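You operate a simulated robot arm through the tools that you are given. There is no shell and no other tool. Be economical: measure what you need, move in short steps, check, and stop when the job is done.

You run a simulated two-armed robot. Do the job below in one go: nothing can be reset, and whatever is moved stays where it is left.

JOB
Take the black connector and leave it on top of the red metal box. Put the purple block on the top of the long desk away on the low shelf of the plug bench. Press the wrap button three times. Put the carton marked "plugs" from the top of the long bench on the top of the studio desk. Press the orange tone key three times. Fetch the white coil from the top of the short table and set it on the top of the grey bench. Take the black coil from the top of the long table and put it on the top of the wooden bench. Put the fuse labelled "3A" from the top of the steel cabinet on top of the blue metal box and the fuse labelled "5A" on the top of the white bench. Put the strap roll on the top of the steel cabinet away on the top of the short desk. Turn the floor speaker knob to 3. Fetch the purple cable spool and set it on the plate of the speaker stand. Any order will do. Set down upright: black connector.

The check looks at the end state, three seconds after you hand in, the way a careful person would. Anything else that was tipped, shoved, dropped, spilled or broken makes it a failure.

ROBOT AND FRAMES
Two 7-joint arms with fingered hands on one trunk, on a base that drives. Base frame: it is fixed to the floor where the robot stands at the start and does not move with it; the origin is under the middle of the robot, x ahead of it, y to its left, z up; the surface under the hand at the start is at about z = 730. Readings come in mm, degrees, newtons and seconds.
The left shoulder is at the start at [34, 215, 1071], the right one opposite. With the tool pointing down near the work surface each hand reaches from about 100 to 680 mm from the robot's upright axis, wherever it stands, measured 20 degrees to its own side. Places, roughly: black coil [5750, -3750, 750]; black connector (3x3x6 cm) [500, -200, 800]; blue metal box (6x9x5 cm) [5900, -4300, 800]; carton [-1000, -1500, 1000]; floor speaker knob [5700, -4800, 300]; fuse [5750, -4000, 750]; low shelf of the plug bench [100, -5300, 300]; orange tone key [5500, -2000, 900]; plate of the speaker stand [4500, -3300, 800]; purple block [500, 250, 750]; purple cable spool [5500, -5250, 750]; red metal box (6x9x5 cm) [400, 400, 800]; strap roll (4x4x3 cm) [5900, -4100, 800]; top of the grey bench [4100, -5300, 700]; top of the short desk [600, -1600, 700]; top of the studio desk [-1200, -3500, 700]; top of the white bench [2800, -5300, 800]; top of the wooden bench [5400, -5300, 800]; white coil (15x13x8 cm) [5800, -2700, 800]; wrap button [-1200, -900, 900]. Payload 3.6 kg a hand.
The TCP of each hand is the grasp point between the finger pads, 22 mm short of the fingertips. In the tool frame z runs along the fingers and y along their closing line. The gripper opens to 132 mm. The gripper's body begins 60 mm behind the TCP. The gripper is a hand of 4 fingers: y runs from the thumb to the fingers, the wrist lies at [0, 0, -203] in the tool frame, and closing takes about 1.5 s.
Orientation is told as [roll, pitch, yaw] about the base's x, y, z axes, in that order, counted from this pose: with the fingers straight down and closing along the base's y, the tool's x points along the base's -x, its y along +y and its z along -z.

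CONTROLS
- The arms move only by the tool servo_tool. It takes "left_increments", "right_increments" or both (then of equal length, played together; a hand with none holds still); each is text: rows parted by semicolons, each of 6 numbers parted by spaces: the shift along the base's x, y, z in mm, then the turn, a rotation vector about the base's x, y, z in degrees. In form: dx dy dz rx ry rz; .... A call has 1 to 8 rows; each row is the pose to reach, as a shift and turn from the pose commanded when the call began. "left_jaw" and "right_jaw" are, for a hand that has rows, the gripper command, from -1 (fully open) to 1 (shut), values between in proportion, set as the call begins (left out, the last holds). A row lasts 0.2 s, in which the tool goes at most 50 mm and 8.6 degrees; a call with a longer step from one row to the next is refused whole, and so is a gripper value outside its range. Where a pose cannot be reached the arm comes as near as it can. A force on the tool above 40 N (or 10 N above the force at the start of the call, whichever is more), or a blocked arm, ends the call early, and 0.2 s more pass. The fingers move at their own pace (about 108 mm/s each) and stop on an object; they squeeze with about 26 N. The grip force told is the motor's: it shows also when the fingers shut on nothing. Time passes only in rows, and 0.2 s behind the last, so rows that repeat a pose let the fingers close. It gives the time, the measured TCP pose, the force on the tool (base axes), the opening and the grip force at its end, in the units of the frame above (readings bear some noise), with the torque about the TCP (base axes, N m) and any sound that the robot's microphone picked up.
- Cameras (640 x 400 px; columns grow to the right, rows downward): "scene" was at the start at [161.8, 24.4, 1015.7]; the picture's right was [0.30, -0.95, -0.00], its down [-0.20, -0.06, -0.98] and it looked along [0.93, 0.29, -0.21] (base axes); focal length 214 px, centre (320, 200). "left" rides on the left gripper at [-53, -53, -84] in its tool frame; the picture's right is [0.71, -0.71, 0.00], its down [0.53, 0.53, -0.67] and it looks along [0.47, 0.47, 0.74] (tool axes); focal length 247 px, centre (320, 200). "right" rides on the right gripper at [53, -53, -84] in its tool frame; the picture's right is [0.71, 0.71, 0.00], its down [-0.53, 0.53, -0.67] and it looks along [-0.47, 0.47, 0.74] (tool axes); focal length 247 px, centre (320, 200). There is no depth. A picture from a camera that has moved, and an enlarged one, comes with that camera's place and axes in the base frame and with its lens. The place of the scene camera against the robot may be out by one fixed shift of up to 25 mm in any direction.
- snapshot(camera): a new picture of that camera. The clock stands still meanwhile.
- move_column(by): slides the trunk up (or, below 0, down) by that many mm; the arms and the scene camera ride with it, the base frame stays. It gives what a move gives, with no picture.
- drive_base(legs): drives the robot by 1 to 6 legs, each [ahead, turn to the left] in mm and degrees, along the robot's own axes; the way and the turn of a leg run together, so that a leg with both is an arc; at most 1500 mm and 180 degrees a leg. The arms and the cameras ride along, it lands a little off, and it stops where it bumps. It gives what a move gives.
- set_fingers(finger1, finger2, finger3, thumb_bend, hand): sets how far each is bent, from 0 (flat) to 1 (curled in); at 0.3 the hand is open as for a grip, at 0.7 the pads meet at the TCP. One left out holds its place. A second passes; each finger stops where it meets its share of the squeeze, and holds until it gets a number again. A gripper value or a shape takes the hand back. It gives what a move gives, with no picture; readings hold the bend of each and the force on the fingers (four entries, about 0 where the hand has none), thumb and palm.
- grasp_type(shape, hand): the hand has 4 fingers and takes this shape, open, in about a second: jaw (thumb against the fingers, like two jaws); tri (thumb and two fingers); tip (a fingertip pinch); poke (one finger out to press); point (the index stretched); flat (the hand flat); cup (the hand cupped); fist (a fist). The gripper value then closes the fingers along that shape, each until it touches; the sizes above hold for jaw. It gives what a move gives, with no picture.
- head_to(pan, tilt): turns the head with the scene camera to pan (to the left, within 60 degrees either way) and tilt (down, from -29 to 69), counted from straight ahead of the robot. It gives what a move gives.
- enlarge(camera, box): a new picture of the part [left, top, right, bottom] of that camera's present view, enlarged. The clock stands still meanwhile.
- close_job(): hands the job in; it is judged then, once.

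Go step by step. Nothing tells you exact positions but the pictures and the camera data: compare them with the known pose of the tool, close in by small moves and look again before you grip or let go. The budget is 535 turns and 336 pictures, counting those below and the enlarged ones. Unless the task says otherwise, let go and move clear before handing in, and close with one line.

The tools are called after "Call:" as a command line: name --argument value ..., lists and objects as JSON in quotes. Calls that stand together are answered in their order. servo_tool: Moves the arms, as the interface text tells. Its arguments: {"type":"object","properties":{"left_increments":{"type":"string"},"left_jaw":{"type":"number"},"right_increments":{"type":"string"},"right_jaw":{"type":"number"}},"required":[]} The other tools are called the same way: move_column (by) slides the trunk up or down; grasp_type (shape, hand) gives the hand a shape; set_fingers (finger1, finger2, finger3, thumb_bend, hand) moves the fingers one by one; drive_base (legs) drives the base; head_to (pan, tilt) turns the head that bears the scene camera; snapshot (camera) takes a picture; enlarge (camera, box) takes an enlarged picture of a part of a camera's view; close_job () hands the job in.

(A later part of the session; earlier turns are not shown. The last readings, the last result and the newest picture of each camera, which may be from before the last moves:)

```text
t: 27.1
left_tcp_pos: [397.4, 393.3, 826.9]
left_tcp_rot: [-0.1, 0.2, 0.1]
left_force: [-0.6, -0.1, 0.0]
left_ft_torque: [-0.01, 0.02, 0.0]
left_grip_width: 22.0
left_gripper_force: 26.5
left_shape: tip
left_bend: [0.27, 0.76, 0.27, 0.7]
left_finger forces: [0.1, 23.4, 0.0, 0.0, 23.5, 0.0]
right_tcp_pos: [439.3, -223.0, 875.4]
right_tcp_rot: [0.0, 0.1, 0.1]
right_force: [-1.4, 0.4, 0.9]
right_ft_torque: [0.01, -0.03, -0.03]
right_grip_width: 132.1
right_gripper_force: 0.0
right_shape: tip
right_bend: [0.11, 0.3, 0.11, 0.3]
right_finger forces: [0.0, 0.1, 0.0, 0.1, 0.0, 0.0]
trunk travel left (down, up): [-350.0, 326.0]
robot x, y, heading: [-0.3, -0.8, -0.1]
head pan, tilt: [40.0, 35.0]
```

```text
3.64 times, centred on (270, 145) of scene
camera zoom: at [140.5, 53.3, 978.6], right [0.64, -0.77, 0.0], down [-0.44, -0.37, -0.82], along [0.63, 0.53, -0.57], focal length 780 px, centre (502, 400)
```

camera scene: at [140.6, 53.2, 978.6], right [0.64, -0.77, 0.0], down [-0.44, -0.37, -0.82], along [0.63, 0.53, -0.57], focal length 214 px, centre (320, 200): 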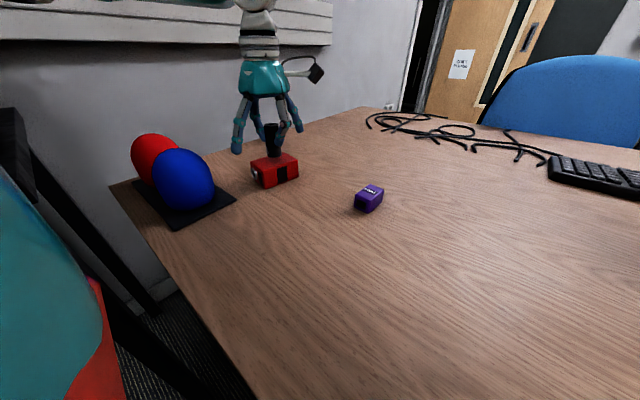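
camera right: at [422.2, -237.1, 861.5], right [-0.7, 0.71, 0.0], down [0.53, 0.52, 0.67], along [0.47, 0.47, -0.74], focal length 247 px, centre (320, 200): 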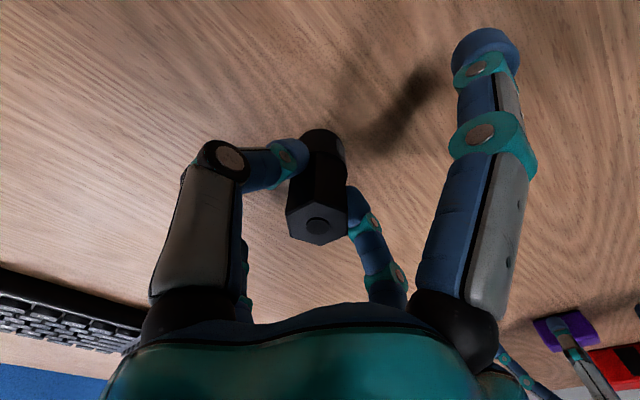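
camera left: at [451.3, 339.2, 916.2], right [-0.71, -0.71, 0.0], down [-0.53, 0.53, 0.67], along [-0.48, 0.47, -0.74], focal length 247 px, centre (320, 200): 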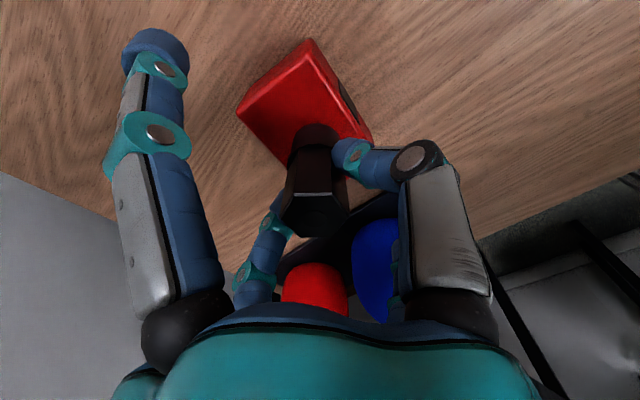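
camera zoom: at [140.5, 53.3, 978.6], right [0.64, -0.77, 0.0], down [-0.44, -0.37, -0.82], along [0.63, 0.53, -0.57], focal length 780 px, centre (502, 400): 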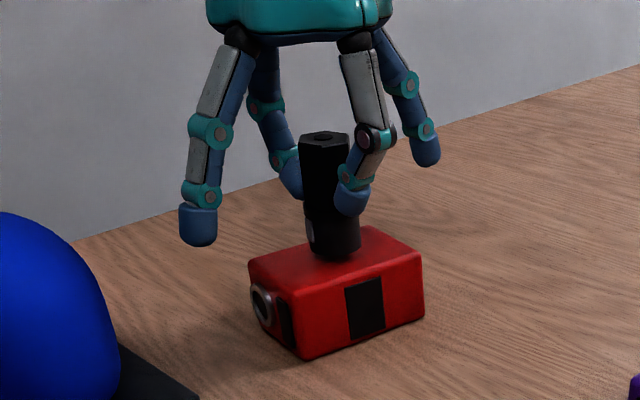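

Call:
servo_tool --left_increments "0 0 -1 0 0 0; 0 0 -2 0 0 0"

```text
t: 27.7
left_tcp_pos: [398.6, 392.8, 826.3]
left_tcp_rot: [-0.1, 0.2, 0.1]
left_force: [-0.2, 0.4, -1.2]
left_ft_torque: [0.01, 0.01, -0.03]
left_grip_width: 22.1
left_gripper_force: 26.1
left_shape: tip
left_bend: [0.27, 0.76, 0.27, 0.7]
left_finger forces: [0.1, 23.4, 0.1, 0.1, 23.5, 0.0]
right_tcp_pos: [439.7, -222.2, 875.0]
right_tcp_rot: [0.0, 0.0, 0.2]
right_force: [-1.2, 0.3, 0.3]
right_ft_torque: [-0.05, -0.01, 0.02]
right_grip_width: 132.0
right_gripper_force: 0.0
right_shape: tip
right_bend: [0.11, 0.3, 0.11, 0.3]
right_finger forces: [0.0, 0.0, 0.0, 0.0, 0.0, 0.0]
trunk travel left (down, up): [-350.0, 326.0]
robot x, y, heading: [-0.9, -1.7, 0.2]
head pan, tilt: [40.0, 35.0]
```

Call:
servo_tool --left_increments "0 0 -1 0 0 0; 0 0 -2 0 0 0; 0 0 -2 0 0 0"

Call:
enlarge --camera "scene" --box '[240, 120, 310, 190]'

```text
t: 28.5
left_tcp_pos: [397.1, 393.7, 822.5]
left_tcp_rot: [-0.1, 0.1, 0.1]
left_force: [-0.8, 0.3, -0.6]
left_ft_torque: [-0.02, 0.0, 0.02]
left_grip_width: 22.3
left_gripper_force: 26.1
left_shape: tip
left_bend: [0.27, 0.76, 0.27, 0.7]
left_finger forces: [0.0, 23.4, 0.1, 0.0, 23.4, 0.1]
right_tcp_pos: [439.9, -221.4, 875.8]
right_tcp_rot: [0.0, 0.0, 0.1]
right_force: [0.3, 0.5, -0.2]
right_ft_torque: [-0.02, 0.01, 0.02]
right_grip_width: 131.9
right_gripper_force: 0.1
right_shape: tip
right_bend: [0.11, 0.3, 0.11, 0.3]
right_finger forces: [0.0, 0.0, 0.0, 0.0, 0.0, 0.0]
trunk travel left (down, up): [-350.0, 326.0]
robot x, y, heading: [0.6, -1.6, 0.1]
head pan, tilt: [40.0, 35.0]
```

```text
5.71 times, centred on (275, 155) of scene
camera zoom: at [140.5, 53.3, 978.6], right [0.64, -0.77, 0.0], down [-0.44, -0.37, -0.82], along [0.63, 0.53, -0.57], focal length 1226 px, centre (577, 457)
```

zoom: 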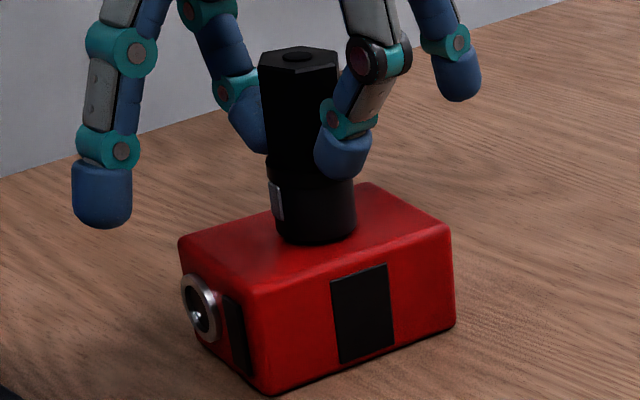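

Call:
servo_tool --left_increments "0 0 -1 0 0 0; 0 0 -2 0 0 0; 0 0 -2 0 0 0"

Call:
servo_tool --left_increments "0 0 -1 0 0 0; 0 0 -2 0 0 0; 0 0 -2 0 0 0"

```text
t: 29.3
left_tcp_pos: [398.1, 393.3, 821.9]
left_tcp_rot: [-0.1, 0.2, 0.2]
left_force: [0.9, -0.7, -0.4]
left_ft_torque: [0.01, 0.01, 0.01]
left_grip_width: 22.3
left_gripper_force: 26.1
left_shape: tip
left_bend: [0.27, 0.76, 0.27, 0.7]
left_finger forces: [0.1, 23.4, 0.0, 0.1, 23.5, 0.0]
right_tcp_pos: [440.2, -222.4, 875.7]
right_tcp_rot: [0.0, 0.0, 0.0]
right_force: [0.5, -0.1, 0.1]
right_ft_torque: [0.03, -0.01, 0.03]
right_grip_width: 131.9
right_gripper_force: 0.0
right_shape: tip
right_bend: [0.11, 0.3, 0.11, 0.3]
right_finger forces: [0.0, 0.0, 0.1, 0.0, 0.0, 0.0]
trunk travel left (down, up): [-350.0, 326.0]
robot x, y, heading: [-1.2, 3.4, -0.1]
head pan, tilt: [40.0, 35.0]
```

```text
t: 30.1
left_tcp_pos: [398.2, 394.2, 820.1]
left_tcp_rot: [-0.1, -0.1, 0.2]
left_force: [1.5, 0.0, 5.2]
left_ft_torque: [0.01, 0.0, -0.01]
left_grip_width: 22.2
left_gripper_force: 26.4
left_shape: tip
left_bend: [0.27, 0.76, 0.27, 0.7]
left_finger forces: [0.1, 25.5, 0.1, 0.1, 25.2, 0.0]
right_tcp_pos: [438.9, -222.8, 877.7]
right_tcp_rot: [0.0, 0.0, 0.1]
right_force: [-0.8, -0.4, 0.2]
right_ft_torque: [0.01, -0.04, 0.01]
right_grip_width: 131.8
right_gripper_force: 0.0
right_shape: tip
right_bend: [0.11, 0.3, 0.11, 0.3]
right_finger forces: [0.1, 0.0, 0.0, 0.0, 0.0, 0.0]
trunk travel left (down, up): [-350.0, 326.0]
robot x, y, heading: [0.6, -1.1, 0.3]
head pan, tilt: [40.0, 35.0]
```

I have contact, so I'm releasing and lifting clear.

Call:
servo_tool --left_increments "0 0 1 0 0 0; 0 0 1 0 0 0; 0 0 1 0 0 0; 0 0 1 0 0 0; 0 0 1 0 0 0; 0 0 1 0 0 0" --left_jaw -1

Call:
servo_tool --left_increments "0 0 40 0 0 0; 0 0 80 0 0 0; 0 0 120 0 0 0; 10 -50 120 0 0 0; 20 -100 110 0 0 0; 35 -150 80 0 0 0; 47 -196 50 0 0 0"

Call:
snapshot --camera "left"

Call:
snapshot --camera "scene"

```text
t: 31.5
left_tcp_pos: [397.2, 393.3, 820.2]
left_tcp_rot: [-0.1, 0.3, 0.0]
left_force: [-0.4, -0.2, -0.5]
left_ft_torque: [0.02, 0.02, -0.03]
left_grip_width: 132.3
left_gripper_force: 0.0
left_shape: tip
left_bend: [0.11, 0.3, 0.11, 0.3]
left_finger forces: [0.1, 0.1, 0.1, 0.0, 0.0, 0.0]
right_tcp_pos: [439.3, -222.0, 876.4]
right_tcp_rot: [0.0, 0.0, 0.1]
right_force: [-0.2, 0.6, 0.3]
right_ft_torque: [-0.05, -0.01, 0.04]
right_grip_width: 132.0
right_gripper_force: 0.0
right_shape: tip
right_bend: [0.11, 0.3, 0.11, 0.3]
right_finger forces: [0.0, 0.0, 0.1, 0.1, 0.1, 0.0]
trunk travel left (down, up): [-350.0, 326.0]
robot x, y, heading: [-2.1, -0.4, 0.1]
head pan, tilt: [40.0, 35.0]
```

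```text
refused: row 4 steps farther than a row can; nothing moved
```

```text
307 pictures are left
camera left: at [450.6, 340.9, 902.8], right [-0.71, -0.71, 0.0], down [-0.53, 0.53, 0.67], along [-0.48, 0.47, -0.74], focal length 247 px, centre (320, 200)
```

left: 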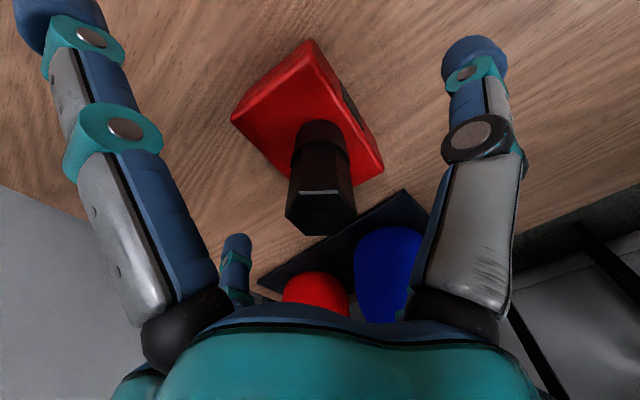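

```text
306 pictures are left
camera scene: at [140.5, 53.3, 978.7], right [0.64, -0.77, 0.0], down [-0.44, -0.37, -0.82], along [0.63, 0.53, -0.57], focal length 214 px, centre (320, 200)
```

scene: 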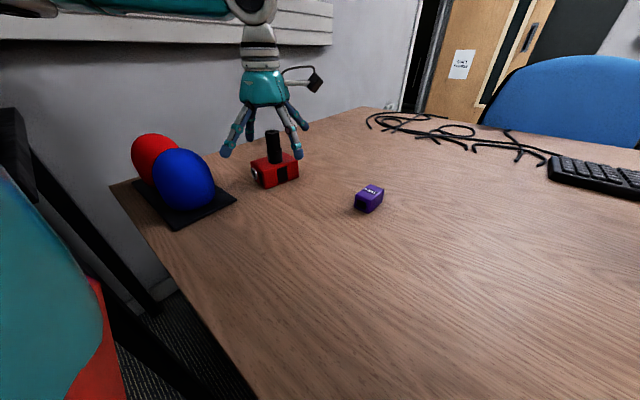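

The connector stands on the red box. I'm retreating and going back to the purple block.

Call:
servo_tool --left_increments "0 0 40 0 0 0; 0 0 80 0 0 0; 0 0 120 0 0 0; 10 -45 120 0 0 0; 20 -90 115 0 0 0; 30 -130 100 0 0 0; 40 -170 80 0 0 0; 47 -197 50 0 0 0"

Call:
snapshot --camera "left"

```text
t: 33.3
left_tcp_pos: [444.8, 195.1, 871.3]
left_tcp_rot: [0.0, 0.2, 0.1]
left_force: [0.4, 0.1, -0.4]
left_ft_torque: [0.01, -0.02, 0.05]
left_grip_width: 132.0
left_gripper_force: 0.0
left_shape: tip
left_bend: [0.11, 0.3, 0.11, 0.3]
left_finger forces: [0.0, 0.0, 0.1, 0.1, 0.0, 0.0]
right_tcp_pos: [439.7, -222.4, 876.5]
right_tcp_rot: [0.0, 0.2, 0.1]
right_force: [-0.4, -0.1, 0.2]
right_ft_torque: [-0.03, -0.05, 0.02]
right_grip_width: 132.0
right_gripper_force: 0.1
right_shape: tip
right_bend: [0.11, 0.3, 0.11, 0.3]
right_finger forces: [0.0, 0.0, 0.1, 0.0, 0.0, 0.1]
trunk travel left (down, up): [-350.0, 326.0]
robot x, y, heading: [1.2, -2.0, -0.1]
head pan, tilt: [40.0, 35.0]
```

```text
305 pictures are left
camera left: at [497.3, 142.2, 953.3], right [-0.71, -0.71, 0.0], down [-0.53, 0.53, 0.67], along [-0.48, 0.47, -0.74], focal length 247 px, centre (320, 200)
```

left: 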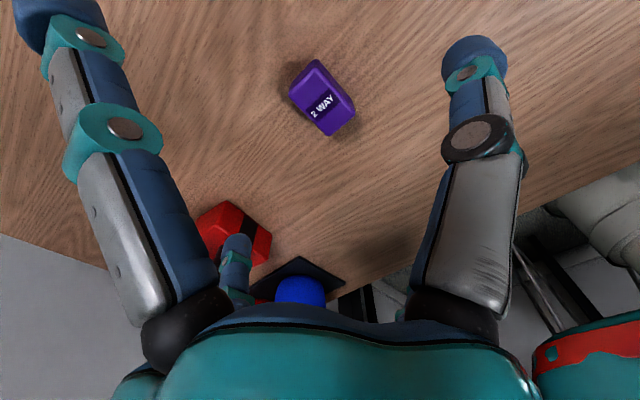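

Call:
servo_tool --left_increments "0 0 -45 0 0 0; 0 0 -90 0 0 0; 0 0 -115 0 0 0; 0 0 -115 0 0 0"

Call:
servo_tool --left_increments "0 0 0 0 0 0; 0 0 0 0 0 0; 0 0 0 0 0 0; 0 0 0 0 0 0; 0 0 0 0 0 0; 0 0 0 0 0 0; 0 0 0 0 0 0" --left_jaw 1

Call:
servo_tool --left_increments "0 0 45 0 0 0; 0 0 90 0 0 0; 0 0 130 0 0 0; 0 0 170 0 0 0"

Call:
snapshot --camera "scene"

Call:
head_to --pan -60 --tilt 20

Call:
snapshot --camera "scene"

```text
t: 34.3
left_tcp_pos: [445.2, 195.6, 755.3]
left_tcp_rot: [0.0, 0.1, 0.1]
left_force: [-0.3, 0.6, 0.5]
left_ft_torque: [0.02, 0.03, -0.01]
left_grip_width: 131.8
left_gripper_force: 0.1
left_shape: tip
left_bend: [0.11, 0.3, 0.11, 0.3]
left_finger forces: [0.1, 0.0, 0.1, 0.0, 0.1, 0.0]
right_tcp_pos: [440.7, -222.3, 876.4]
right_tcp_rot: [0.0, 0.0, 0.2]
right_force: [0.7, 0.3, 1.0]
right_ft_torque: [-0.01, 0.02, 0.01]
right_grip_width: 132.0
right_gripper_force: 0.0
right_shape: tip
right_bend: [0.11, 0.3, 0.11, 0.3]
right_finger forces: [0.1, 0.0, 0.1, 0.0, 0.0, 0.1]
trunk travel left (down, up): [-350.0, 326.0]
robot x, y, heading: [0.3, 2.6, 0.3]
head pan, tilt: [40.0, 35.0]
```

```text
t: 35.9
left_tcp_pos: [444.6, 195.8, 755.2]
left_tcp_rot: [-0.2, 0.2, 0.1]
left_force: [-0.9, -0.7, 0.0]
left_ft_torque: [-0.02, 0.04, 0.01]
left_grip_width: 26.1
left_gripper_force: 26.0
left_shape: tip
left_bend: [0.27, 0.77, 0.27, 0.7]
left_finger forces: [0.1, 23.3, 0.0, 0.0, 23.3, 0.0]
right_tcp_pos: [439.2, -221.2, 875.0]
right_tcp_rot: [0.0, 0.0, 0.1]
right_force: [0.5, -0.3, 0.4]
right_ft_torque: [-0.01, 0.02, -0.03]
right_grip_width: 132.1
right_gripper_force: 0.1
right_shape: tip
right_bend: [0.11, 0.3, 0.11, 0.3]
right_finger forces: [0.1, 0.0, 0.0, 0.0, 0.0, 0.1]
trunk travel left (down, up): [-350.0, 326.0]
robot x, y, heading: [-0.7, 0.2, 0.1]
head pan, tilt: [40.0, 35.0]
```

```text
t: 36.9
left_tcp_pos: [444.0, 196.5, 924.9]
left_tcp_rot: [-0.1, 0.2, 0.1]
left_force: [0.3, -0.2, -0.4]
left_ft_torque: [-0.02, -0.01, 0.0]
left_grip_width: 26.1
left_gripper_force: 26.0
left_shape: tip
left_bend: [0.27, 0.77, 0.27, 0.7]
left_finger forces: [0.0, 23.3, 0.1, 0.1, 23.3, 0.1]
right_tcp_pos: [440.7, -221.8, 876.4]
right_tcp_rot: [0.0, 0.0, 0.1]
right_force: [0.3, 0.2, -0.3]
right_ft_torque: [0.02, -0.03, 0.03]
right_grip_width: 132.0
right_gripper_force: 0.1
right_shape: tip
right_bend: [0.11, 0.3, 0.11, 0.3]
right_finger forces: [0.1, 0.1, 0.1, 0.0, 0.0, 0.0]
trunk travel left (down, up): [-350.0, 326.0]
robot x, y, heading: [0.4, 1.1, 0.1]
head pan, tilt: [40.0, 35.0]
```

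```text
304 pictures are left
camera scene: at [140.4, 53.1, 978.7], right [0.64, -0.77, 0.0], down [-0.44, -0.37, -0.82], along [0.63, 0.53, -0.57], focal length 214 px, centre (320, 200)
```

scene: 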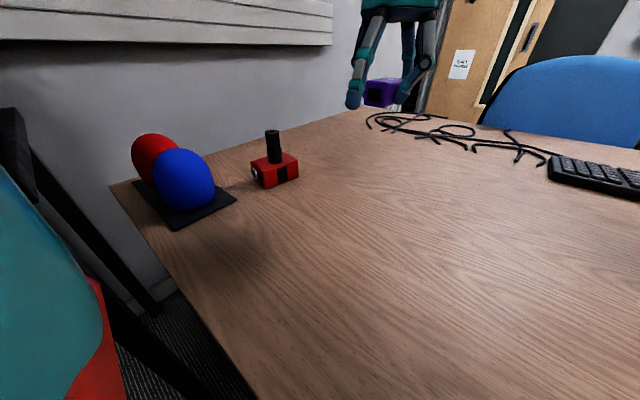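

```text
t: 38.6
left_tcp_pos: [445.0, 196.0, 924.1]
left_tcp_rot: [0.0, 0.2, 0.1]
left_force: [0.2, -0.3, -0.5]
left_ft_torque: [-0.01, -0.01, 0.02]
left_grip_width: 26.4
left_gripper_force: 26.3
left_shape: tip
left_bend: [0.27, 0.77, 0.27, 0.7]
left_finger forces: [0.0, 23.3, 0.1, 0.0, 23.3, 0.1]
right_tcp_pos: [440.4, -221.6, 877.1]
right_tcp_rot: [0.0, 0.0, 0.1]
right_force: [-0.6, 0.3, -0.6]
right_ft_torque: [0.02, 0.02, -0.02]
right_grip_width: 132.2
right_gripper_force: 0.1
right_shape: tip
right_bend: [0.11, 0.3, 0.11, 0.3]
right_finger forces: [0.1, 0.1, 0.0, 0.0, 0.0, 0.0]
trunk travel left (down, up): [-350.0, 326.0]
robot x, y, heading: [1.9, 1.3, 0.2]
head pan, tilt: [-60.0, 20.0]
```

```text
303 pictures are left
camera scene: at [120.0, -84.0, 1002.5], right [-0.87, -0.5, 0.0], down [-0.17, 0.3, -0.94], along [0.47, -0.81, -0.34], focal length 214 px, centre (320, 200)
```

scene: 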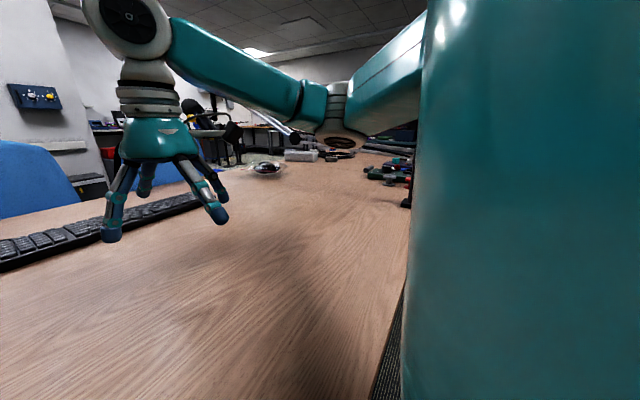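

The connector is good and the block is in the left hand. I'm raising the trunk, backing off and turning to look around.

Call:
move_column --by 150

Call:
drive_base --legs '[[-350, 0], [0, -90]]'

Call:
head_to --pan -55 --tilt 15

Call:
snapshot --camera "scene"

Call:
head_to --pan 0 --tilt 15

Call:
snapshot --camera "scene"

```text
t: 40.4
left_tcp_pos: [445.8, 196.9, 1075.0]
left_tcp_rot: [-0.2, 0.1, 0.1]
left_force: [-0.4, -0.6, -1.4]
left_ft_torque: [0.0, -0.03, -0.03]
left_grip_width: 26.5
left_gripper_force: 25.4
left_shape: tip
left_bend: [0.27, 0.77, 0.27, 0.7]
left_finger forces: [0.0, 23.3, 0.1, 0.0, 23.2, 0.0]
right_tcp_pos: [440.0, -220.9, 1026.9]
right_tcp_rot: [0.0, 0.1, 0.1]
right_force: [0.0, -0.1, 1.1]
right_ft_torque: [0.03, -0.01, 0.0]
right_grip_width: 132.1
right_gripper_force: 0.0
right_shape: tip
right_bend: [0.11, 0.3, 0.11, 0.3]
right_finger forces: [0.0, 0.0, 0.0, 0.0, 0.0, 0.0]
trunk travel left (down, up): [-500.0, 176.0]
robot x, y, heading: [-4.9, 1.4, 0.3]
head pan, tilt: [-60.0, 20.0]
```

```text
t: 45.3
left_tcp_pos: [27.4, -314.7, 1074.9]
left_tcp_rot: [0.0, 0.2, -63.6]
left_force: [-0.6, -0.5, -0.1]
left_ft_torque: [-0.03, -0.05, 0.02]
left_grip_width: 25.9
left_gripper_force: 25.7
left_shape: tip
left_bend: [0.27, 0.77, 0.27, 0.7]
left_finger forces: [0.0, 24.0, 0.1, 0.0, 24.0, 0.1]
right_tcp_pos: [-349.5, -494.0, 1027.2]
right_tcp_rot: [0.1, -0.1, -63.4]
right_force: [0.4, -0.4, 0.3]
right_ft_torque: [-0.04, 0.0, 0.0]
right_grip_width: 132.0
right_gripper_force: 0.0
right_shape: tip
right_bend: [0.11, 0.3, 0.11, 0.3]
right_finger forces: [0.1, 0.1, 0.0, 0.0, 0.0, 0.1]
trunk travel left (down, up): [-500.0, 176.0]
robot x, y, heading: [-300.0, 23.6, -65.9]
head pan, tilt: [-60.0, 20.0]
stopped in leg 2: the robot was blocked; the commanded pose is now the measured one
```

```text
t: 46.0
left_tcp_pos: [28.9, -312.1, 1075.9]
left_tcp_rot: [-0.1, 0.3, -63.5]
left_force: [0.1, -0.1, 0.2]
left_ft_torque: [0.01, 0.03, 0.0]
left_grip_width: 26.0
left_gripper_force: 26.7
left_shape: tip
left_bend: [0.27, 0.77, 0.27, 0.7]
left_finger forces: [0.0, 24.1, 0.0, 0.0, 24.0, 0.1]
right_tcp_pos: [-347.5, -492.7, 1027.5]
right_tcp_rot: [0.0, 0.0, -63.4]
right_force: [0.5, -0.5, -0.1]
right_ft_torque: [0.02, 0.0, -0.02]
right_grip_width: 131.8
right_gripper_force: 0.1
right_shape: tip
right_bend: [0.11, 0.3, 0.11, 0.3]
right_finger forces: [0.0, 0.0, 0.1, 0.0, 0.1, 0.1]
trunk travel left (down, up): [-500.0, 176.0]
robot x, y, heading: [-302.3, 18.6, -66.0]
head pan, tilt: [-55.0, 15.0]
```

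```text
302 pictures are left
camera scene: at [-323.0, -131.2, 1164.3], right [-0.86, 0.51, 0.0], down [0.13, 0.22, -0.97], along [-0.49, -0.83, -0.26], focal length 214 px, centre (320, 200)
```

scene: 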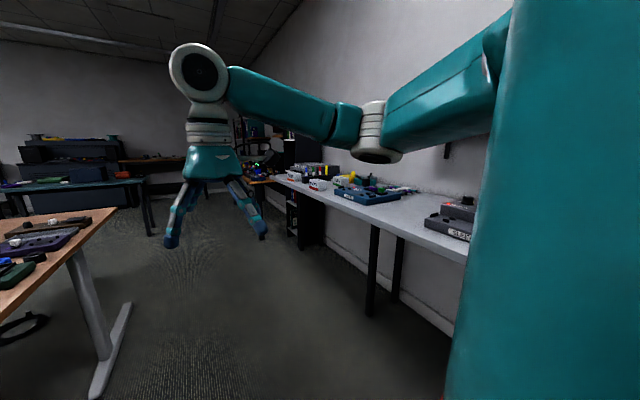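

```text
t: 47.2
left_tcp_pos: [28.3, -312.8, 1074.8]
left_tcp_rot: [-0.1, 0.2, -63.4]
left_force: [0.2, -0.2, 0.4]
left_ft_torque: [-0.04, 0.02, 0.01]
left_grip_width: 26.2
left_gripper_force: 26.1
left_shape: tip
left_bend: [0.27, 0.77, 0.27, 0.7]
left_finger forces: [0.1, 23.9, 0.0, 0.1, 24.0, 0.0]
right_tcp_pos: [-347.5, -494.7, 1027.8]
right_tcp_rot: [0.0, 0.0, -63.4]
right_force: [-0.6, -0.7, 1.0]
right_ft_torque: [0.01, 0.02, 0.02]
right_grip_width: 132.0
right_gripper_force: 0.0
right_shape: tip
right_bend: [0.11, 0.3, 0.11, 0.3]
right_finger forces: [0.1, 0.0, 0.1, 0.0, 0.0, 0.0]
trunk travel left (down, up): [-500.0, 176.0]
robot x, y, heading: [-305.3, 22.4, -65.8]
head pan, tilt: [0.0, 15.0]
```

```text
301 pictures are left
camera scene: at [-237.0, -136.4, 1164.3], right [-0.91, -0.41, 0.0], down [-0.11, 0.24, -0.97], along [0.4, -0.88, -0.26], focal length 214 px, centre (320, 200)
```

scene: 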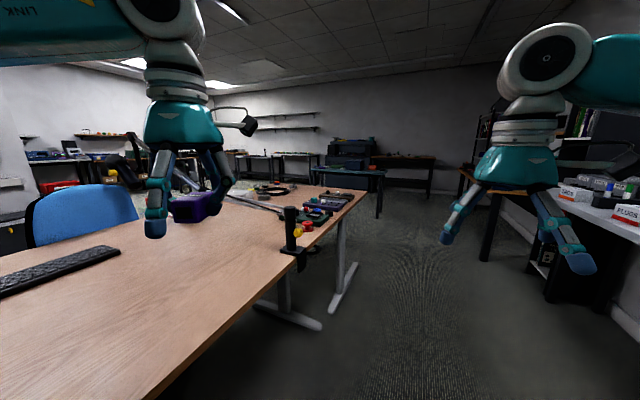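

The right turn got blocked at -66°. I'm checking around the base before moving on.

Call:
head_to --pan 60 --tilt 50

Call:
snapshot --camera "scene"

Call:
head_to --pan -60 --tilt 50

Call:
snapshot --camera "scene"

Call:
snapshot --camera "left"

Call:
snapshot --camera "right"

```text
t: 48.5
left_tcp_pos: [30.0, -312.8, 1076.6]
left_tcp_rot: [-0.1, 0.2, -63.4]
left_force: [0.5, -0.3, -0.8]
left_ft_torque: [-0.03, 0.01, 0.0]
left_grip_width: 26.1
left_gripper_force: 26.1
left_shape: tip
left_bend: [0.27, 0.77, 0.27, 0.7]
left_finger forces: [0.0, 24.0, 0.0, 0.0, 24.1, 0.0]
right_tcp_pos: [-346.7, -492.8, 1028.8]
right_tcp_rot: [0.0, 0.0, -63.4]
right_force: [-0.4, 0.9, -0.7]
right_ft_torque: [-0.01, 0.0, -0.03]
right_grip_width: 131.8
right_gripper_force: 0.1
right_shape: tip
right_bend: [0.11, 0.3, 0.11, 0.3]
right_finger forces: [0.0, 0.0, 0.0, 0.1, 0.0, 0.0]
trunk travel left (down, up): [-500.0, 176.0]
robot x, y, heading: [-303.5, 23.9, -65.8]
head pan, tilt: [60.0, 50.0]
```

```text
300 pictures are left
camera scene: at [-198.6, -58.9, 1110.6], right [-0.1, -0.99, 0.0], down [-0.76, 0.08, -0.64], along [0.64, -0.06, -0.77], focal length 214 px, centre (320, 200)
```

scene: 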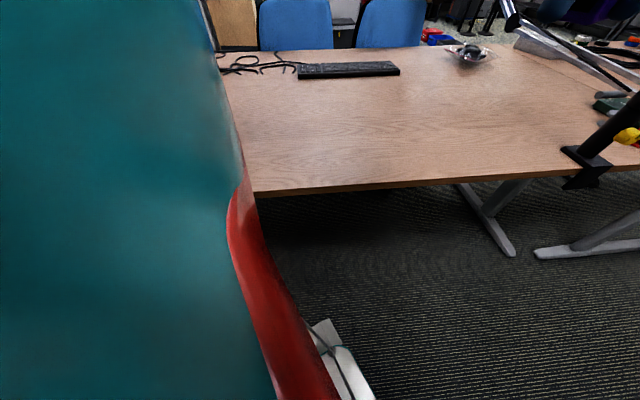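

```text
t: 50.5
left_tcp_pos: [28.8, -313.9, 1076.6]
left_tcp_rot: [-0.1, 0.2, -63.4]
left_force: [-0.3, -0.6, -1.2]
left_ft_torque: [-0.02, 0.0, 0.01]
left_grip_width: 26.0
left_gripper_force: 25.9
left_shape: tip
left_bend: [0.27, 0.77, 0.27, 0.7]
left_finger forces: [0.1, 24.0, 0.0, 0.1, 23.9, 0.1]
right_tcp_pos: [-347.5, -493.2, 1029.2]
right_tcp_rot: [-0.1, 0.0, -63.3]
right_force: [-0.3, -0.4, 0.2]
right_ft_torque: [-0.02, -0.01, 0.0]
right_grip_width: 131.9
right_gripper_force: 0.1
right_shape: tip
right_bend: [0.11, 0.3, 0.11, 0.3]
right_finger forces: [0.0, 0.1, 0.1, 0.0, 0.0, 0.0]
trunk travel left (down, up): [-500.0, 176.0]
robot x, y, heading: [-301.3, 24.7, -65.7]
head pan, tilt: [-60.0, 50.0]
```

```text
299 pictures are left
camera scene: at [-320.2, -113.6, 1110.6], right [-0.81, 0.58, 0.0], down [0.45, 0.62, -0.64], along [-0.38, -0.52, -0.77], focal length 214 px, centre (320, 200)
```

scene: 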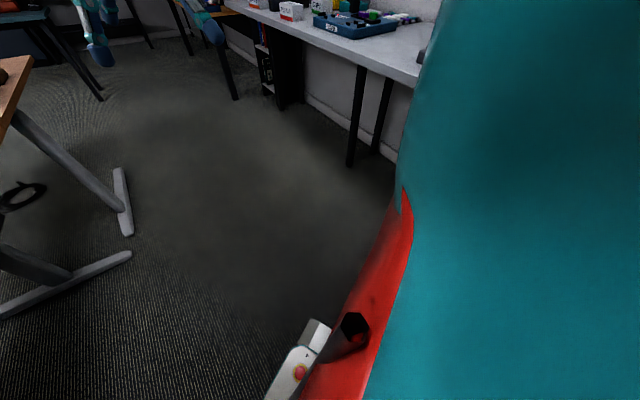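

```text
298 pictures are left
camera left: at [5.0, -384.6, 1158.4], right [-0.95, 0.32, 0.0], down [0.24, 0.7, 0.67], along [0.21, 0.64, -0.74], focal length 247 px, centre (320, 200)
```

left: 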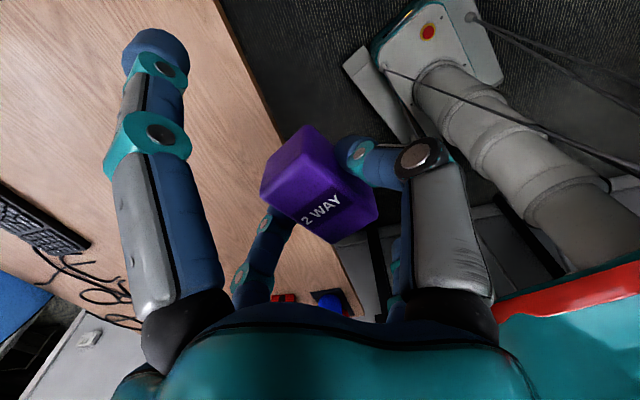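

```text
297 pictures are left
camera right: at [-419.3, -469.2, 1113.1], right [0.32, 0.95, 0.0], down [0.71, -0.24, 0.67], along [0.63, -0.21, -0.74], focal length 247 px, centre (320, 200)
```

right: 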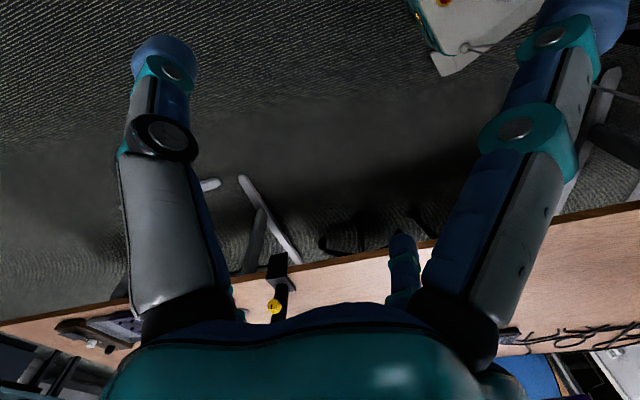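

Something low behind the base seems to have stopped the turn. I'm raising the arms further, easing forward and then turning right.

Call:
move_column --by 150

Call:
drive_base --legs '[[250, 0]]'

Call:
drive_base --legs '[[0, -60]]'

Call:
head_to --pan 0 --tilt 20

Call:
snapshot --camera "scene"

```text
t: 52.3
left_tcp_pos: [29.3, -313.6, 1225.6]
left_tcp_rot: [-0.1, 0.2, -63.4]
left_force: [-0.1, 0.6, -0.7]
left_ft_torque: [-0.01, 0.03, 0.0]
left_grip_width: 26.0
left_gripper_force: 26.2
left_shape: tip
left_bend: [0.27, 0.77, 0.27, 0.7]
left_finger forces: [0.0, 24.0, 0.0, 0.0, 24.1, 0.0]
right_tcp_pos: [-348.1, -493.4, 1178.1]
right_tcp_rot: [0.0, 0.0, -63.4]
right_force: [0.3, 0.4, -1.0]
right_ft_torque: [-0.03, 0.02, 0.0]
right_grip_width: 132.0
right_gripper_force: 0.0
right_shape: tip
right_bend: [0.11, 0.3, 0.11, 0.3]
right_finger forces: [0.0, 0.0, 0.0, 0.1, 0.1, 0.0]
trunk travel left (down, up): [-650.0, 26.0]
robot x, y, heading: [-301.8, 24.6, -65.6]
head pan, tilt: [-60.0, 50.0]
```

```text
t: 54.1
left_tcp_pos: [132.2, -543.7, 1225.3]
left_tcp_rot: [-0.1, 0.2, -63.6]
left_force: [0.3, 0.1, -0.4]
left_ft_torque: [0.02, -0.01, 0.01]
left_grip_width: 26.3
left_gripper_force: 25.7
left_shape: tip
left_bend: [0.27, 0.77, 0.27, 0.7]
left_finger forces: [0.1, 24.0, 0.0, 0.0, 24.0, 0.0]
right_tcp_pos: [-246.0, -722.9, 1177.4]
right_tcp_rot: [0.0, 0.0, -63.5]
right_force: [-0.2, 0.6, -0.1]
right_ft_torque: [0.04, -0.01, -0.01]
right_grip_width: 131.8
right_gripper_force: 0.0
right_shape: tip
right_bend: [0.11, 0.3, 0.11, 0.3]
right_finger forces: [0.0, 0.0, 0.1, 0.1, 0.1, 0.1]
trunk travel left (down, up): [-650.0, 26.0]
robot x, y, heading: [-197.1, -207.6, -66.0]
head pan, tilt: [-60.0, 50.0]
```

```text
t: 57.5
left_tcp_pos: [-323.1, -658.2, 1227.8]
left_tcp_rot: [0.0, 0.2, -122.9]
left_force: [-0.1, -0.5, 0.9]
left_ft_torque: [-0.01, -0.01, -0.05]
left_grip_width: 25.9
left_gripper_force: 26.4
left_shape: tip
left_bend: [0.27, 0.77, 0.27, 0.7]
left_finger forces: [0.1, 24.4, 0.0, 0.1, 24.4, 0.1]
right_tcp_pos: [-668.7, -426.1, 1178.9]
right_tcp_rot: [0.3, 0.0, -122.8]
right_force: [-0.2, 0.8, -0.7]
right_ft_torque: [-0.01, -0.04, 0.0]
right_grip_width: 132.0
right_gripper_force: 0.1
right_shape: tip
right_bend: [0.11, 0.3, 0.11, 0.3]
right_finger forces: [0.1, 0.1, 0.1, 0.0, 0.1, 0.1]
trunk travel left (down, up): [-650.0, 26.0]
robot x, y, heading: [-161.9, -232.5, -125.2]
head pan, tilt: [-60.0, 50.0]
stopped in leg 1: the robot was blocked; the commanded pose is now the measured one
```

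```text
t: 58.9
left_tcp_pos: [-320.2, -660.3, 1227.2]
left_tcp_rot: [-0.1, 0.3, -122.8]
left_force: [0.2, -0.3, -0.1]
left_ft_torque: [-0.02, -0.01, 0.02]
left_grip_width: 26.2
left_gripper_force: 25.9
left_shape: tip
left_bend: [0.27, 0.77, 0.27, 0.7]
left_finger forces: [0.1, 24.5, 0.0, 0.0, 24.4, 0.1]
right_tcp_pos: [-665.8, -426.5, 1179.5]
right_tcp_rot: [0.2, -0.1, -122.7]
right_force: [0.0, 0.7, 0.2]
right_ft_torque: [0.0, -0.03, -0.04]
right_grip_width: 132.0
right_gripper_force: 0.1
right_shape: tip
right_bend: [0.11, 0.3, 0.11, 0.3]
right_finger forces: [0.1, 0.1, 0.0, 0.0, 0.0, 0.0]
trunk travel left (down, up): [-650.0, 26.0]
robot x, y, heading: [-155.2, -233.6, -125.4]
head pan, tilt: [0.0, 20.0]
```

```text
296 pictures are left
camera scene: at [-261.3, -375.3, 1306.8], right [-0.82, 0.58, 0.0], down [0.2, 0.28, -0.94], along [-0.54, -0.77, -0.34], focal length 214 px, centre (320, 200)
```

scene: 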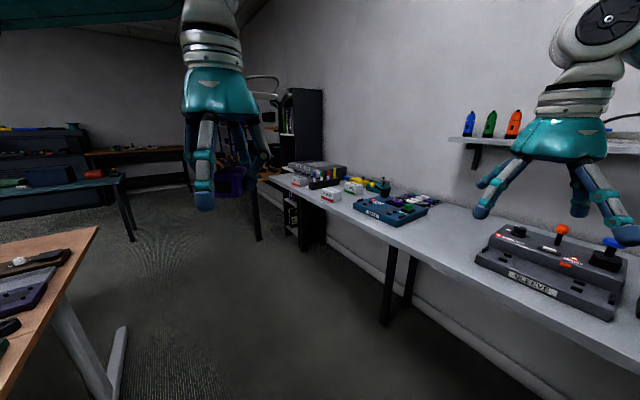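

I can see the long bench with a "SLEEVE" device, another device and small cartons. I'll enlarge to find the wrap button and the plugs carton.

Call:
enlarge --camera "scene" --box '[260, 140, 460, 265]'

Call:
enlarge --camera "scene" --box '[450, 200, 640, 330]'

```text
3.20 times, centred on (360, 202) of scene
camera zoom: at [-261.3, -375.3, 1306.8], right [-0.82, 0.58, 0.0], down [0.2, 0.28, -0.94], along [-0.54, -0.77, -0.34], focal length 686 px, centre (192, 192)
```

zoom: 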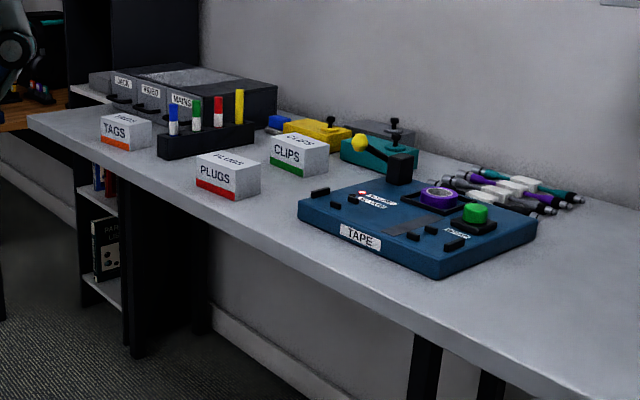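

```text
3.08 times, centred on (545, 265) of scene
camera zoom: at [-261.3, -375.3, 1306.8], right [-0.82, 0.58, 0.0], down [0.2, 0.28, -0.94], along [-0.54, -0.77, -0.34], focal length 660 px, centre (-372, 0)
```

zoom: 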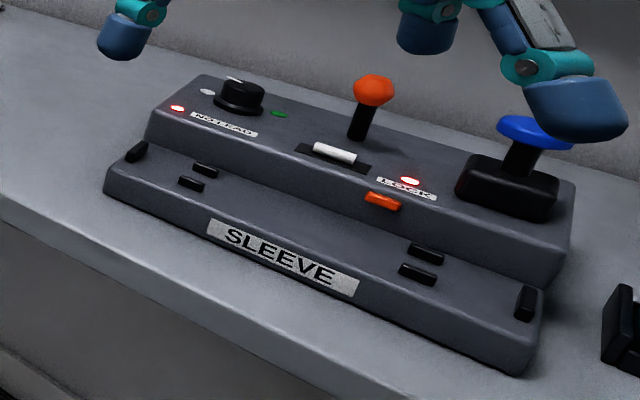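

The TAPE device with the green button is likely the wrap button's place, and the PLUGS carton is beyond it. I'm driving alongside the bench and turning to face it.

Call:
drive_base --legs '[[520, 0], [0, -55]]'

Call:
snapshot --camera "scene"

```text
t: 64.6
left_tcp_pos: [-901.0, -768.9, 1228.5]
left_tcp_rot: [0.2, 0.1, -177.4]
left_force: [1.5, 0.4, -0.5]
left_ft_torque: [-0.08, -0.02, -0.04]
left_grip_width: 26.3
left_gripper_force: 26.0
left_shape: tip
left_bend: [0.27, 0.77, 0.27, 0.7]
left_finger forces: [0.1, 24.4, 0.1, 0.0, 24.5, 0.0]
right_tcp_pos: [-912.5, -351.9, 1182.0]
right_tcp_rot: [0.4, -0.3, -177.4]
right_force: [-0.3, -0.4, 0.2]
right_ft_torque: [-0.01, 0.0, 0.03]
right_grip_width: 132.1
right_gripper_force: 0.0
right_shape: tip
right_bend: [0.11, 0.3, 0.11, 0.3]
right_finger forces: [0.1, 0.0, 0.0, 0.1, 0.0, 0.0]
trunk travel left (down, up): [-650.0, 26.0]
robot x, y, heading: [-461.0, -703.1, -179.2]
head pan, tilt: [0.0, 20.0]
stopped in leg 2: the robot was blocked; the commanded pose is now the measured one
```

```text
293 pictures are left
camera scene: at [-633.6, -706.6, 1306.9], right [-0.01, 1.0, 0.0], down [0.34, 0.0, -0.94], along [-0.94, -0.01, -0.34], focal length 214 px, centre (320, 200)
```

scene: 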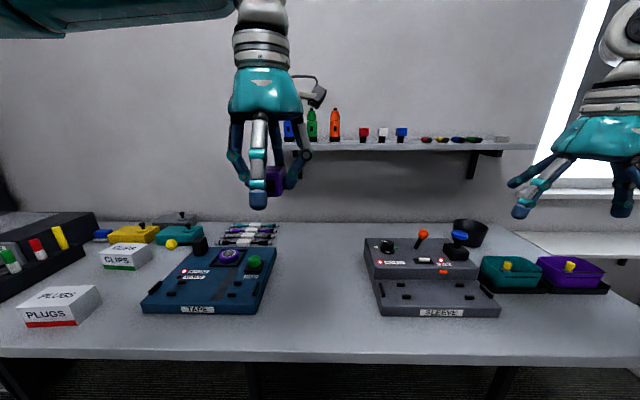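

Call:
enlarge --camera "scene" --box '[140, 235, 290, 325]'

Call:
enlarge --camera "scene" --box '[360, 225, 510, 325]'

Call:
enlarge --camera "scene" --box '[0, 210, 180, 340]'

```text
4.27 times, centred on (215, 280) of scene
camera zoom: at [-633.6, -706.6, 1306.9], right [-0.01, 1.0, 0.0], down [0.34, 0.0, -0.94], along [-0.94, -0.01, -0.34], focal length 915 px, centre (768, -141)
```

zoom: 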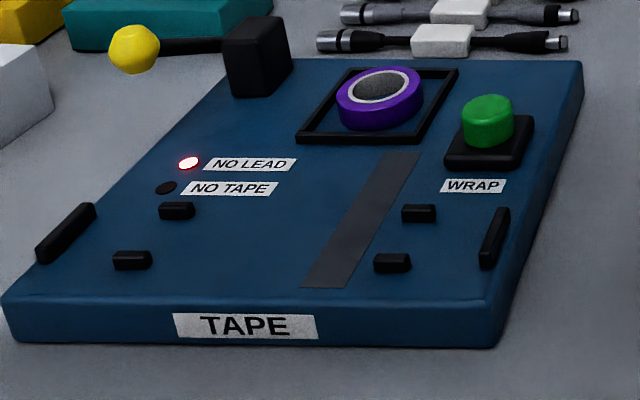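

```text
4.00 times, centred on (435, 275) of scene
camera zoom: at [-633.6, -706.6, 1306.9], right [-0.01, 1.0, 0.0], down [0.34, 0.0, -0.94], along [-0.94, -0.01, -0.34], focal length 858 px, centre (-140, -100)
```

zoom: 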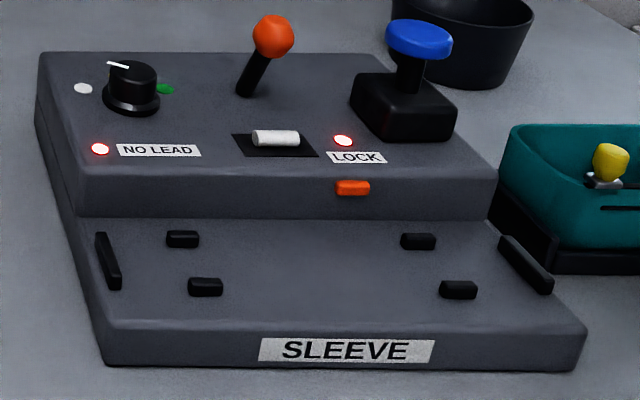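

```text
3.08 times, centred on (90, 275) of scene
camera zoom: at [-633.6, -706.6, 1306.9], right [-0.01, 1.0, 0.0], down [0.34, 0.0, -0.94], along [-0.94, -0.01, -0.34], focal length 660 px, centre (1028, -31)
```

zoom: 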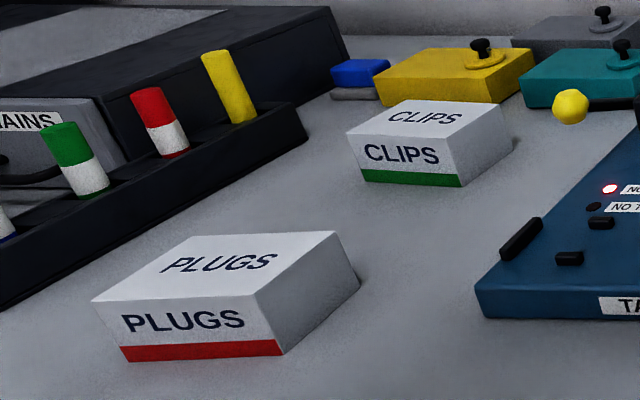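

WRAP is the green button at about [-1126,-893,945]; the PLUGS carton is near [-987,-1273]. I'm recentring the arms and shifting the robot along the bench.

Call:
servo_tool --left_increments "0 -45 0 0 0 0; 0 -90 0 0 0 0; 0 -130 0 0 0 0" --right_increments "0 -45 0 0 0 0; 0 -90 0 0 0 0; 0 -130 0 0 0 0"

Call:
drive_base --legs '[[0, 90], [370, 0], [0, -90], [120, 0]]'

Call:
snapshot --camera "scene"

```text
t: 65.4
left_tcp_pos: [-901.7, -906.5, 1226.5]
left_tcp_rot: [-0.1, 0.4, -177.3]
left_force: [-0.1, -0.4, 0.2]
left_ft_torque: [0.04, -0.04, 0.01]
left_grip_width: 26.1
left_gripper_force: 26.0
left_shape: tip
left_bend: [0.27, 0.77, 0.27, 0.7]
left_finger forces: [0.0, 24.5, 0.1, 0.0, 24.4, 0.1]
right_tcp_pos: [-912.7, -490.2, 1182.9]
right_tcp_rot: [-0.1, -0.2, -177.1]
right_force: [0.0, -0.3, -0.8]
right_ft_torque: [0.07, 0.01, -0.02]
right_grip_width: 131.9
right_gripper_force: 0.1
right_shape: tip
right_bend: [0.11, 0.3, 0.11, 0.3]
right_finger forces: [0.1, 0.0, 0.1, 0.0, 0.0, 0.0]
trunk travel left (down, up): [-650.0, 26.0]
robot x, y, heading: [-459.7, -701.7, -178.9]
head pan, tilt: [0.0, 20.0]
```

```text
t: 68.6
left_tcp_pos: [-457.4, -1193.1, 1227.8]
left_tcp_rot: [-0.2, 0.1, -111.2]
left_force: [-0.1, -0.2, -0.1]
left_ft_torque: [0.01, 0.01, 0.01]
left_grip_width: 26.1
left_gripper_force: 25.7
left_shape: tip
left_bend: [0.27, 0.77, 0.27, 0.7]
left_finger forces: [0.0, 24.6, 0.1, 0.0, 24.3, 0.0]
right_tcp_pos: [-842.4, -1035.9, 1184.0]
right_tcp_rot: [-0.1, -0.2, -111.1]
right_force: [0.3, 0.1, 0.2]
right_ft_torque: [0.0, 0.04, 0.01]
right_grip_width: 131.9
right_gripper_force: 0.0
right_shape: tip
right_bend: [0.11, 0.3, 0.11, 0.3]
right_finger forces: [0.0, 0.1, 0.0, 0.0, 0.0, 0.0]
trunk travel left (down, up): [-650.0, 26.0]
robot x, y, heading: [-514.6, -682.3, -110.8]
head pan, tilt: [0.0, 20.0]
stopped in leg 1: the robot was blocked; the commanded pose is now the measured one
```

```text
289 pictures are left
camera scene: at [-572.4, -848.0, 1306.7], right [-0.94, 0.35, 0.0], down [0.12, 0.32, -0.94], along [-0.33, -0.88, -0.34], focal length 214 px, centre (320, 200)
```

scene: 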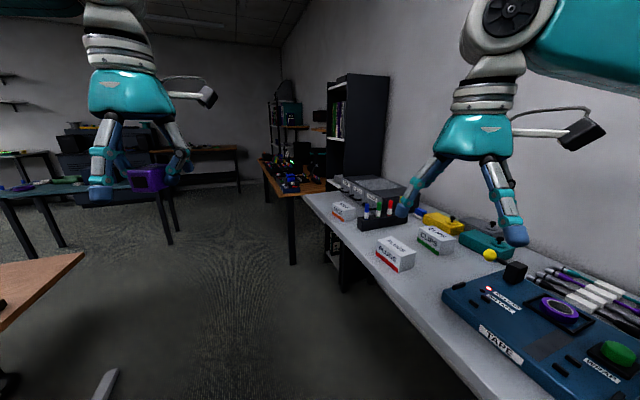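

Call:
snapshot --camera "left"

Call:
head_to --pan 60 --tilt 60

Call:
snapshot --camera "scene"

Call:
head_to --pan -60 --tilt 60

Call:
snapshot --camera "scene"

```text
288 pictures are left
camera left: at [-526.6, -1223.9, 1310.3], right [-0.4, 0.91, 0.0], down [0.68, 0.3, 0.67], along [0.61, 0.27, -0.74], focal length 247 px, centre (320, 200)
```

left: 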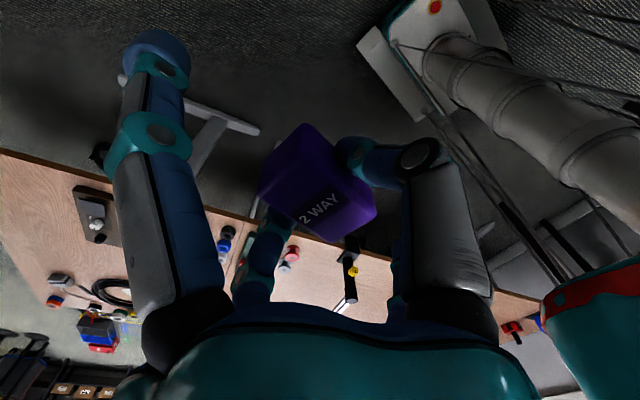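

```text
t: 69.9
left_tcp_pos: [-461.5, -1191.6, 1228.6]
left_tcp_rot: [0.0, 0.2, -111.2]
left_force: [0.2, -1.0, -0.2]
left_ft_torque: [-0.01, -0.01, -0.02]
left_grip_width: 26.3
left_gripper_force: 26.1
left_shape: tip
left_bend: [0.27, 0.77, 0.27, 0.7]
left_finger forces: [0.0, 24.5, 0.1, 0.0, 24.5, 0.0]
right_tcp_pos: [-845.7, -1034.0, 1182.8]
right_tcp_rot: [0.1, -0.2, -111.2]
right_force: [0.1, 1.4, 0.8]
right_ft_torque: [-0.03, -0.04, -0.05]
right_grip_width: 131.7
right_gripper_force: 0.0
right_shape: tip
right_bend: [0.11, 0.3, 0.11, 0.3]
right_finger forces: [0.1, 0.0, 0.0, 0.1, 0.1, 0.0]
trunk travel left (down, up): [-650.0, 26.0]
robot x, y, heading: [-510.8, -685.1, -110.8]
head pan, tilt: [60.0, 60.0]
```

```text
287 pictures are left
camera scene: at [-500.2, -810.5, 1248.8], right [-0.78, -0.63, 0.0], down [-0.55, 0.67, -0.5], along [0.32, -0.39, -0.87], focal length 214 px, centre (320, 200)
```

scene: 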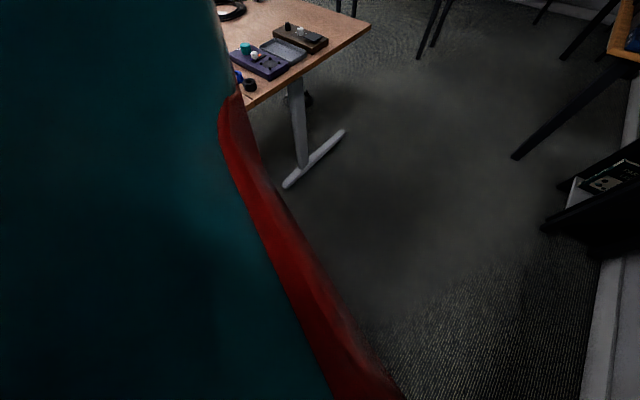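

```text
t: 71.9
left_tcp_pos: [-461.0, -1191.0, 1229.2]
left_tcp_rot: [0.0, 0.2, -111.2]
left_force: [0.6, 0.4, -0.9]
left_ft_torque: [0.02, -0.01, -0.01]
left_grip_width: 26.0
left_gripper_force: 25.9
left_shape: tip
left_bend: [0.27, 0.77, 0.27, 0.7]
left_finger forces: [0.0, 24.4, 0.1, 0.0, 24.5, 0.1]
right_tcp_pos: [-845.5, -1034.8, 1183.4]
right_tcp_rot: [0.1, -0.2, -111.1]
right_force: [0.3, 0.0, -0.1]
right_ft_torque: [0.02, 0.02, 0.02]
right_grip_width: 132.1
right_gripper_force: 0.2
right_shape: tip
right_bend: [0.11, 0.3, 0.11, 0.3]
right_finger forces: [0.0, 0.0, 0.0, 0.0, 0.1, 0.0]
trunk travel left (down, up): [-650.0, 26.0]
robot x, y, heading: [-512.5, -685.8, -110.8]
head pan, tilt: [-60.0, 60.0]
```

```text
286 pictures are left
camera scene: at [-608.3, -769.6, 1248.7], right [-0.16, 0.99, 0.0], down [0.85, 0.14, -0.5], along [-0.49, -0.08, -0.87], focal length 214 px, centre (320, 200)
```

scene: 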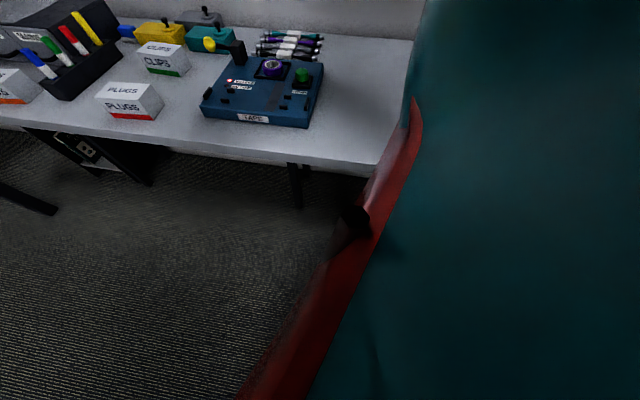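

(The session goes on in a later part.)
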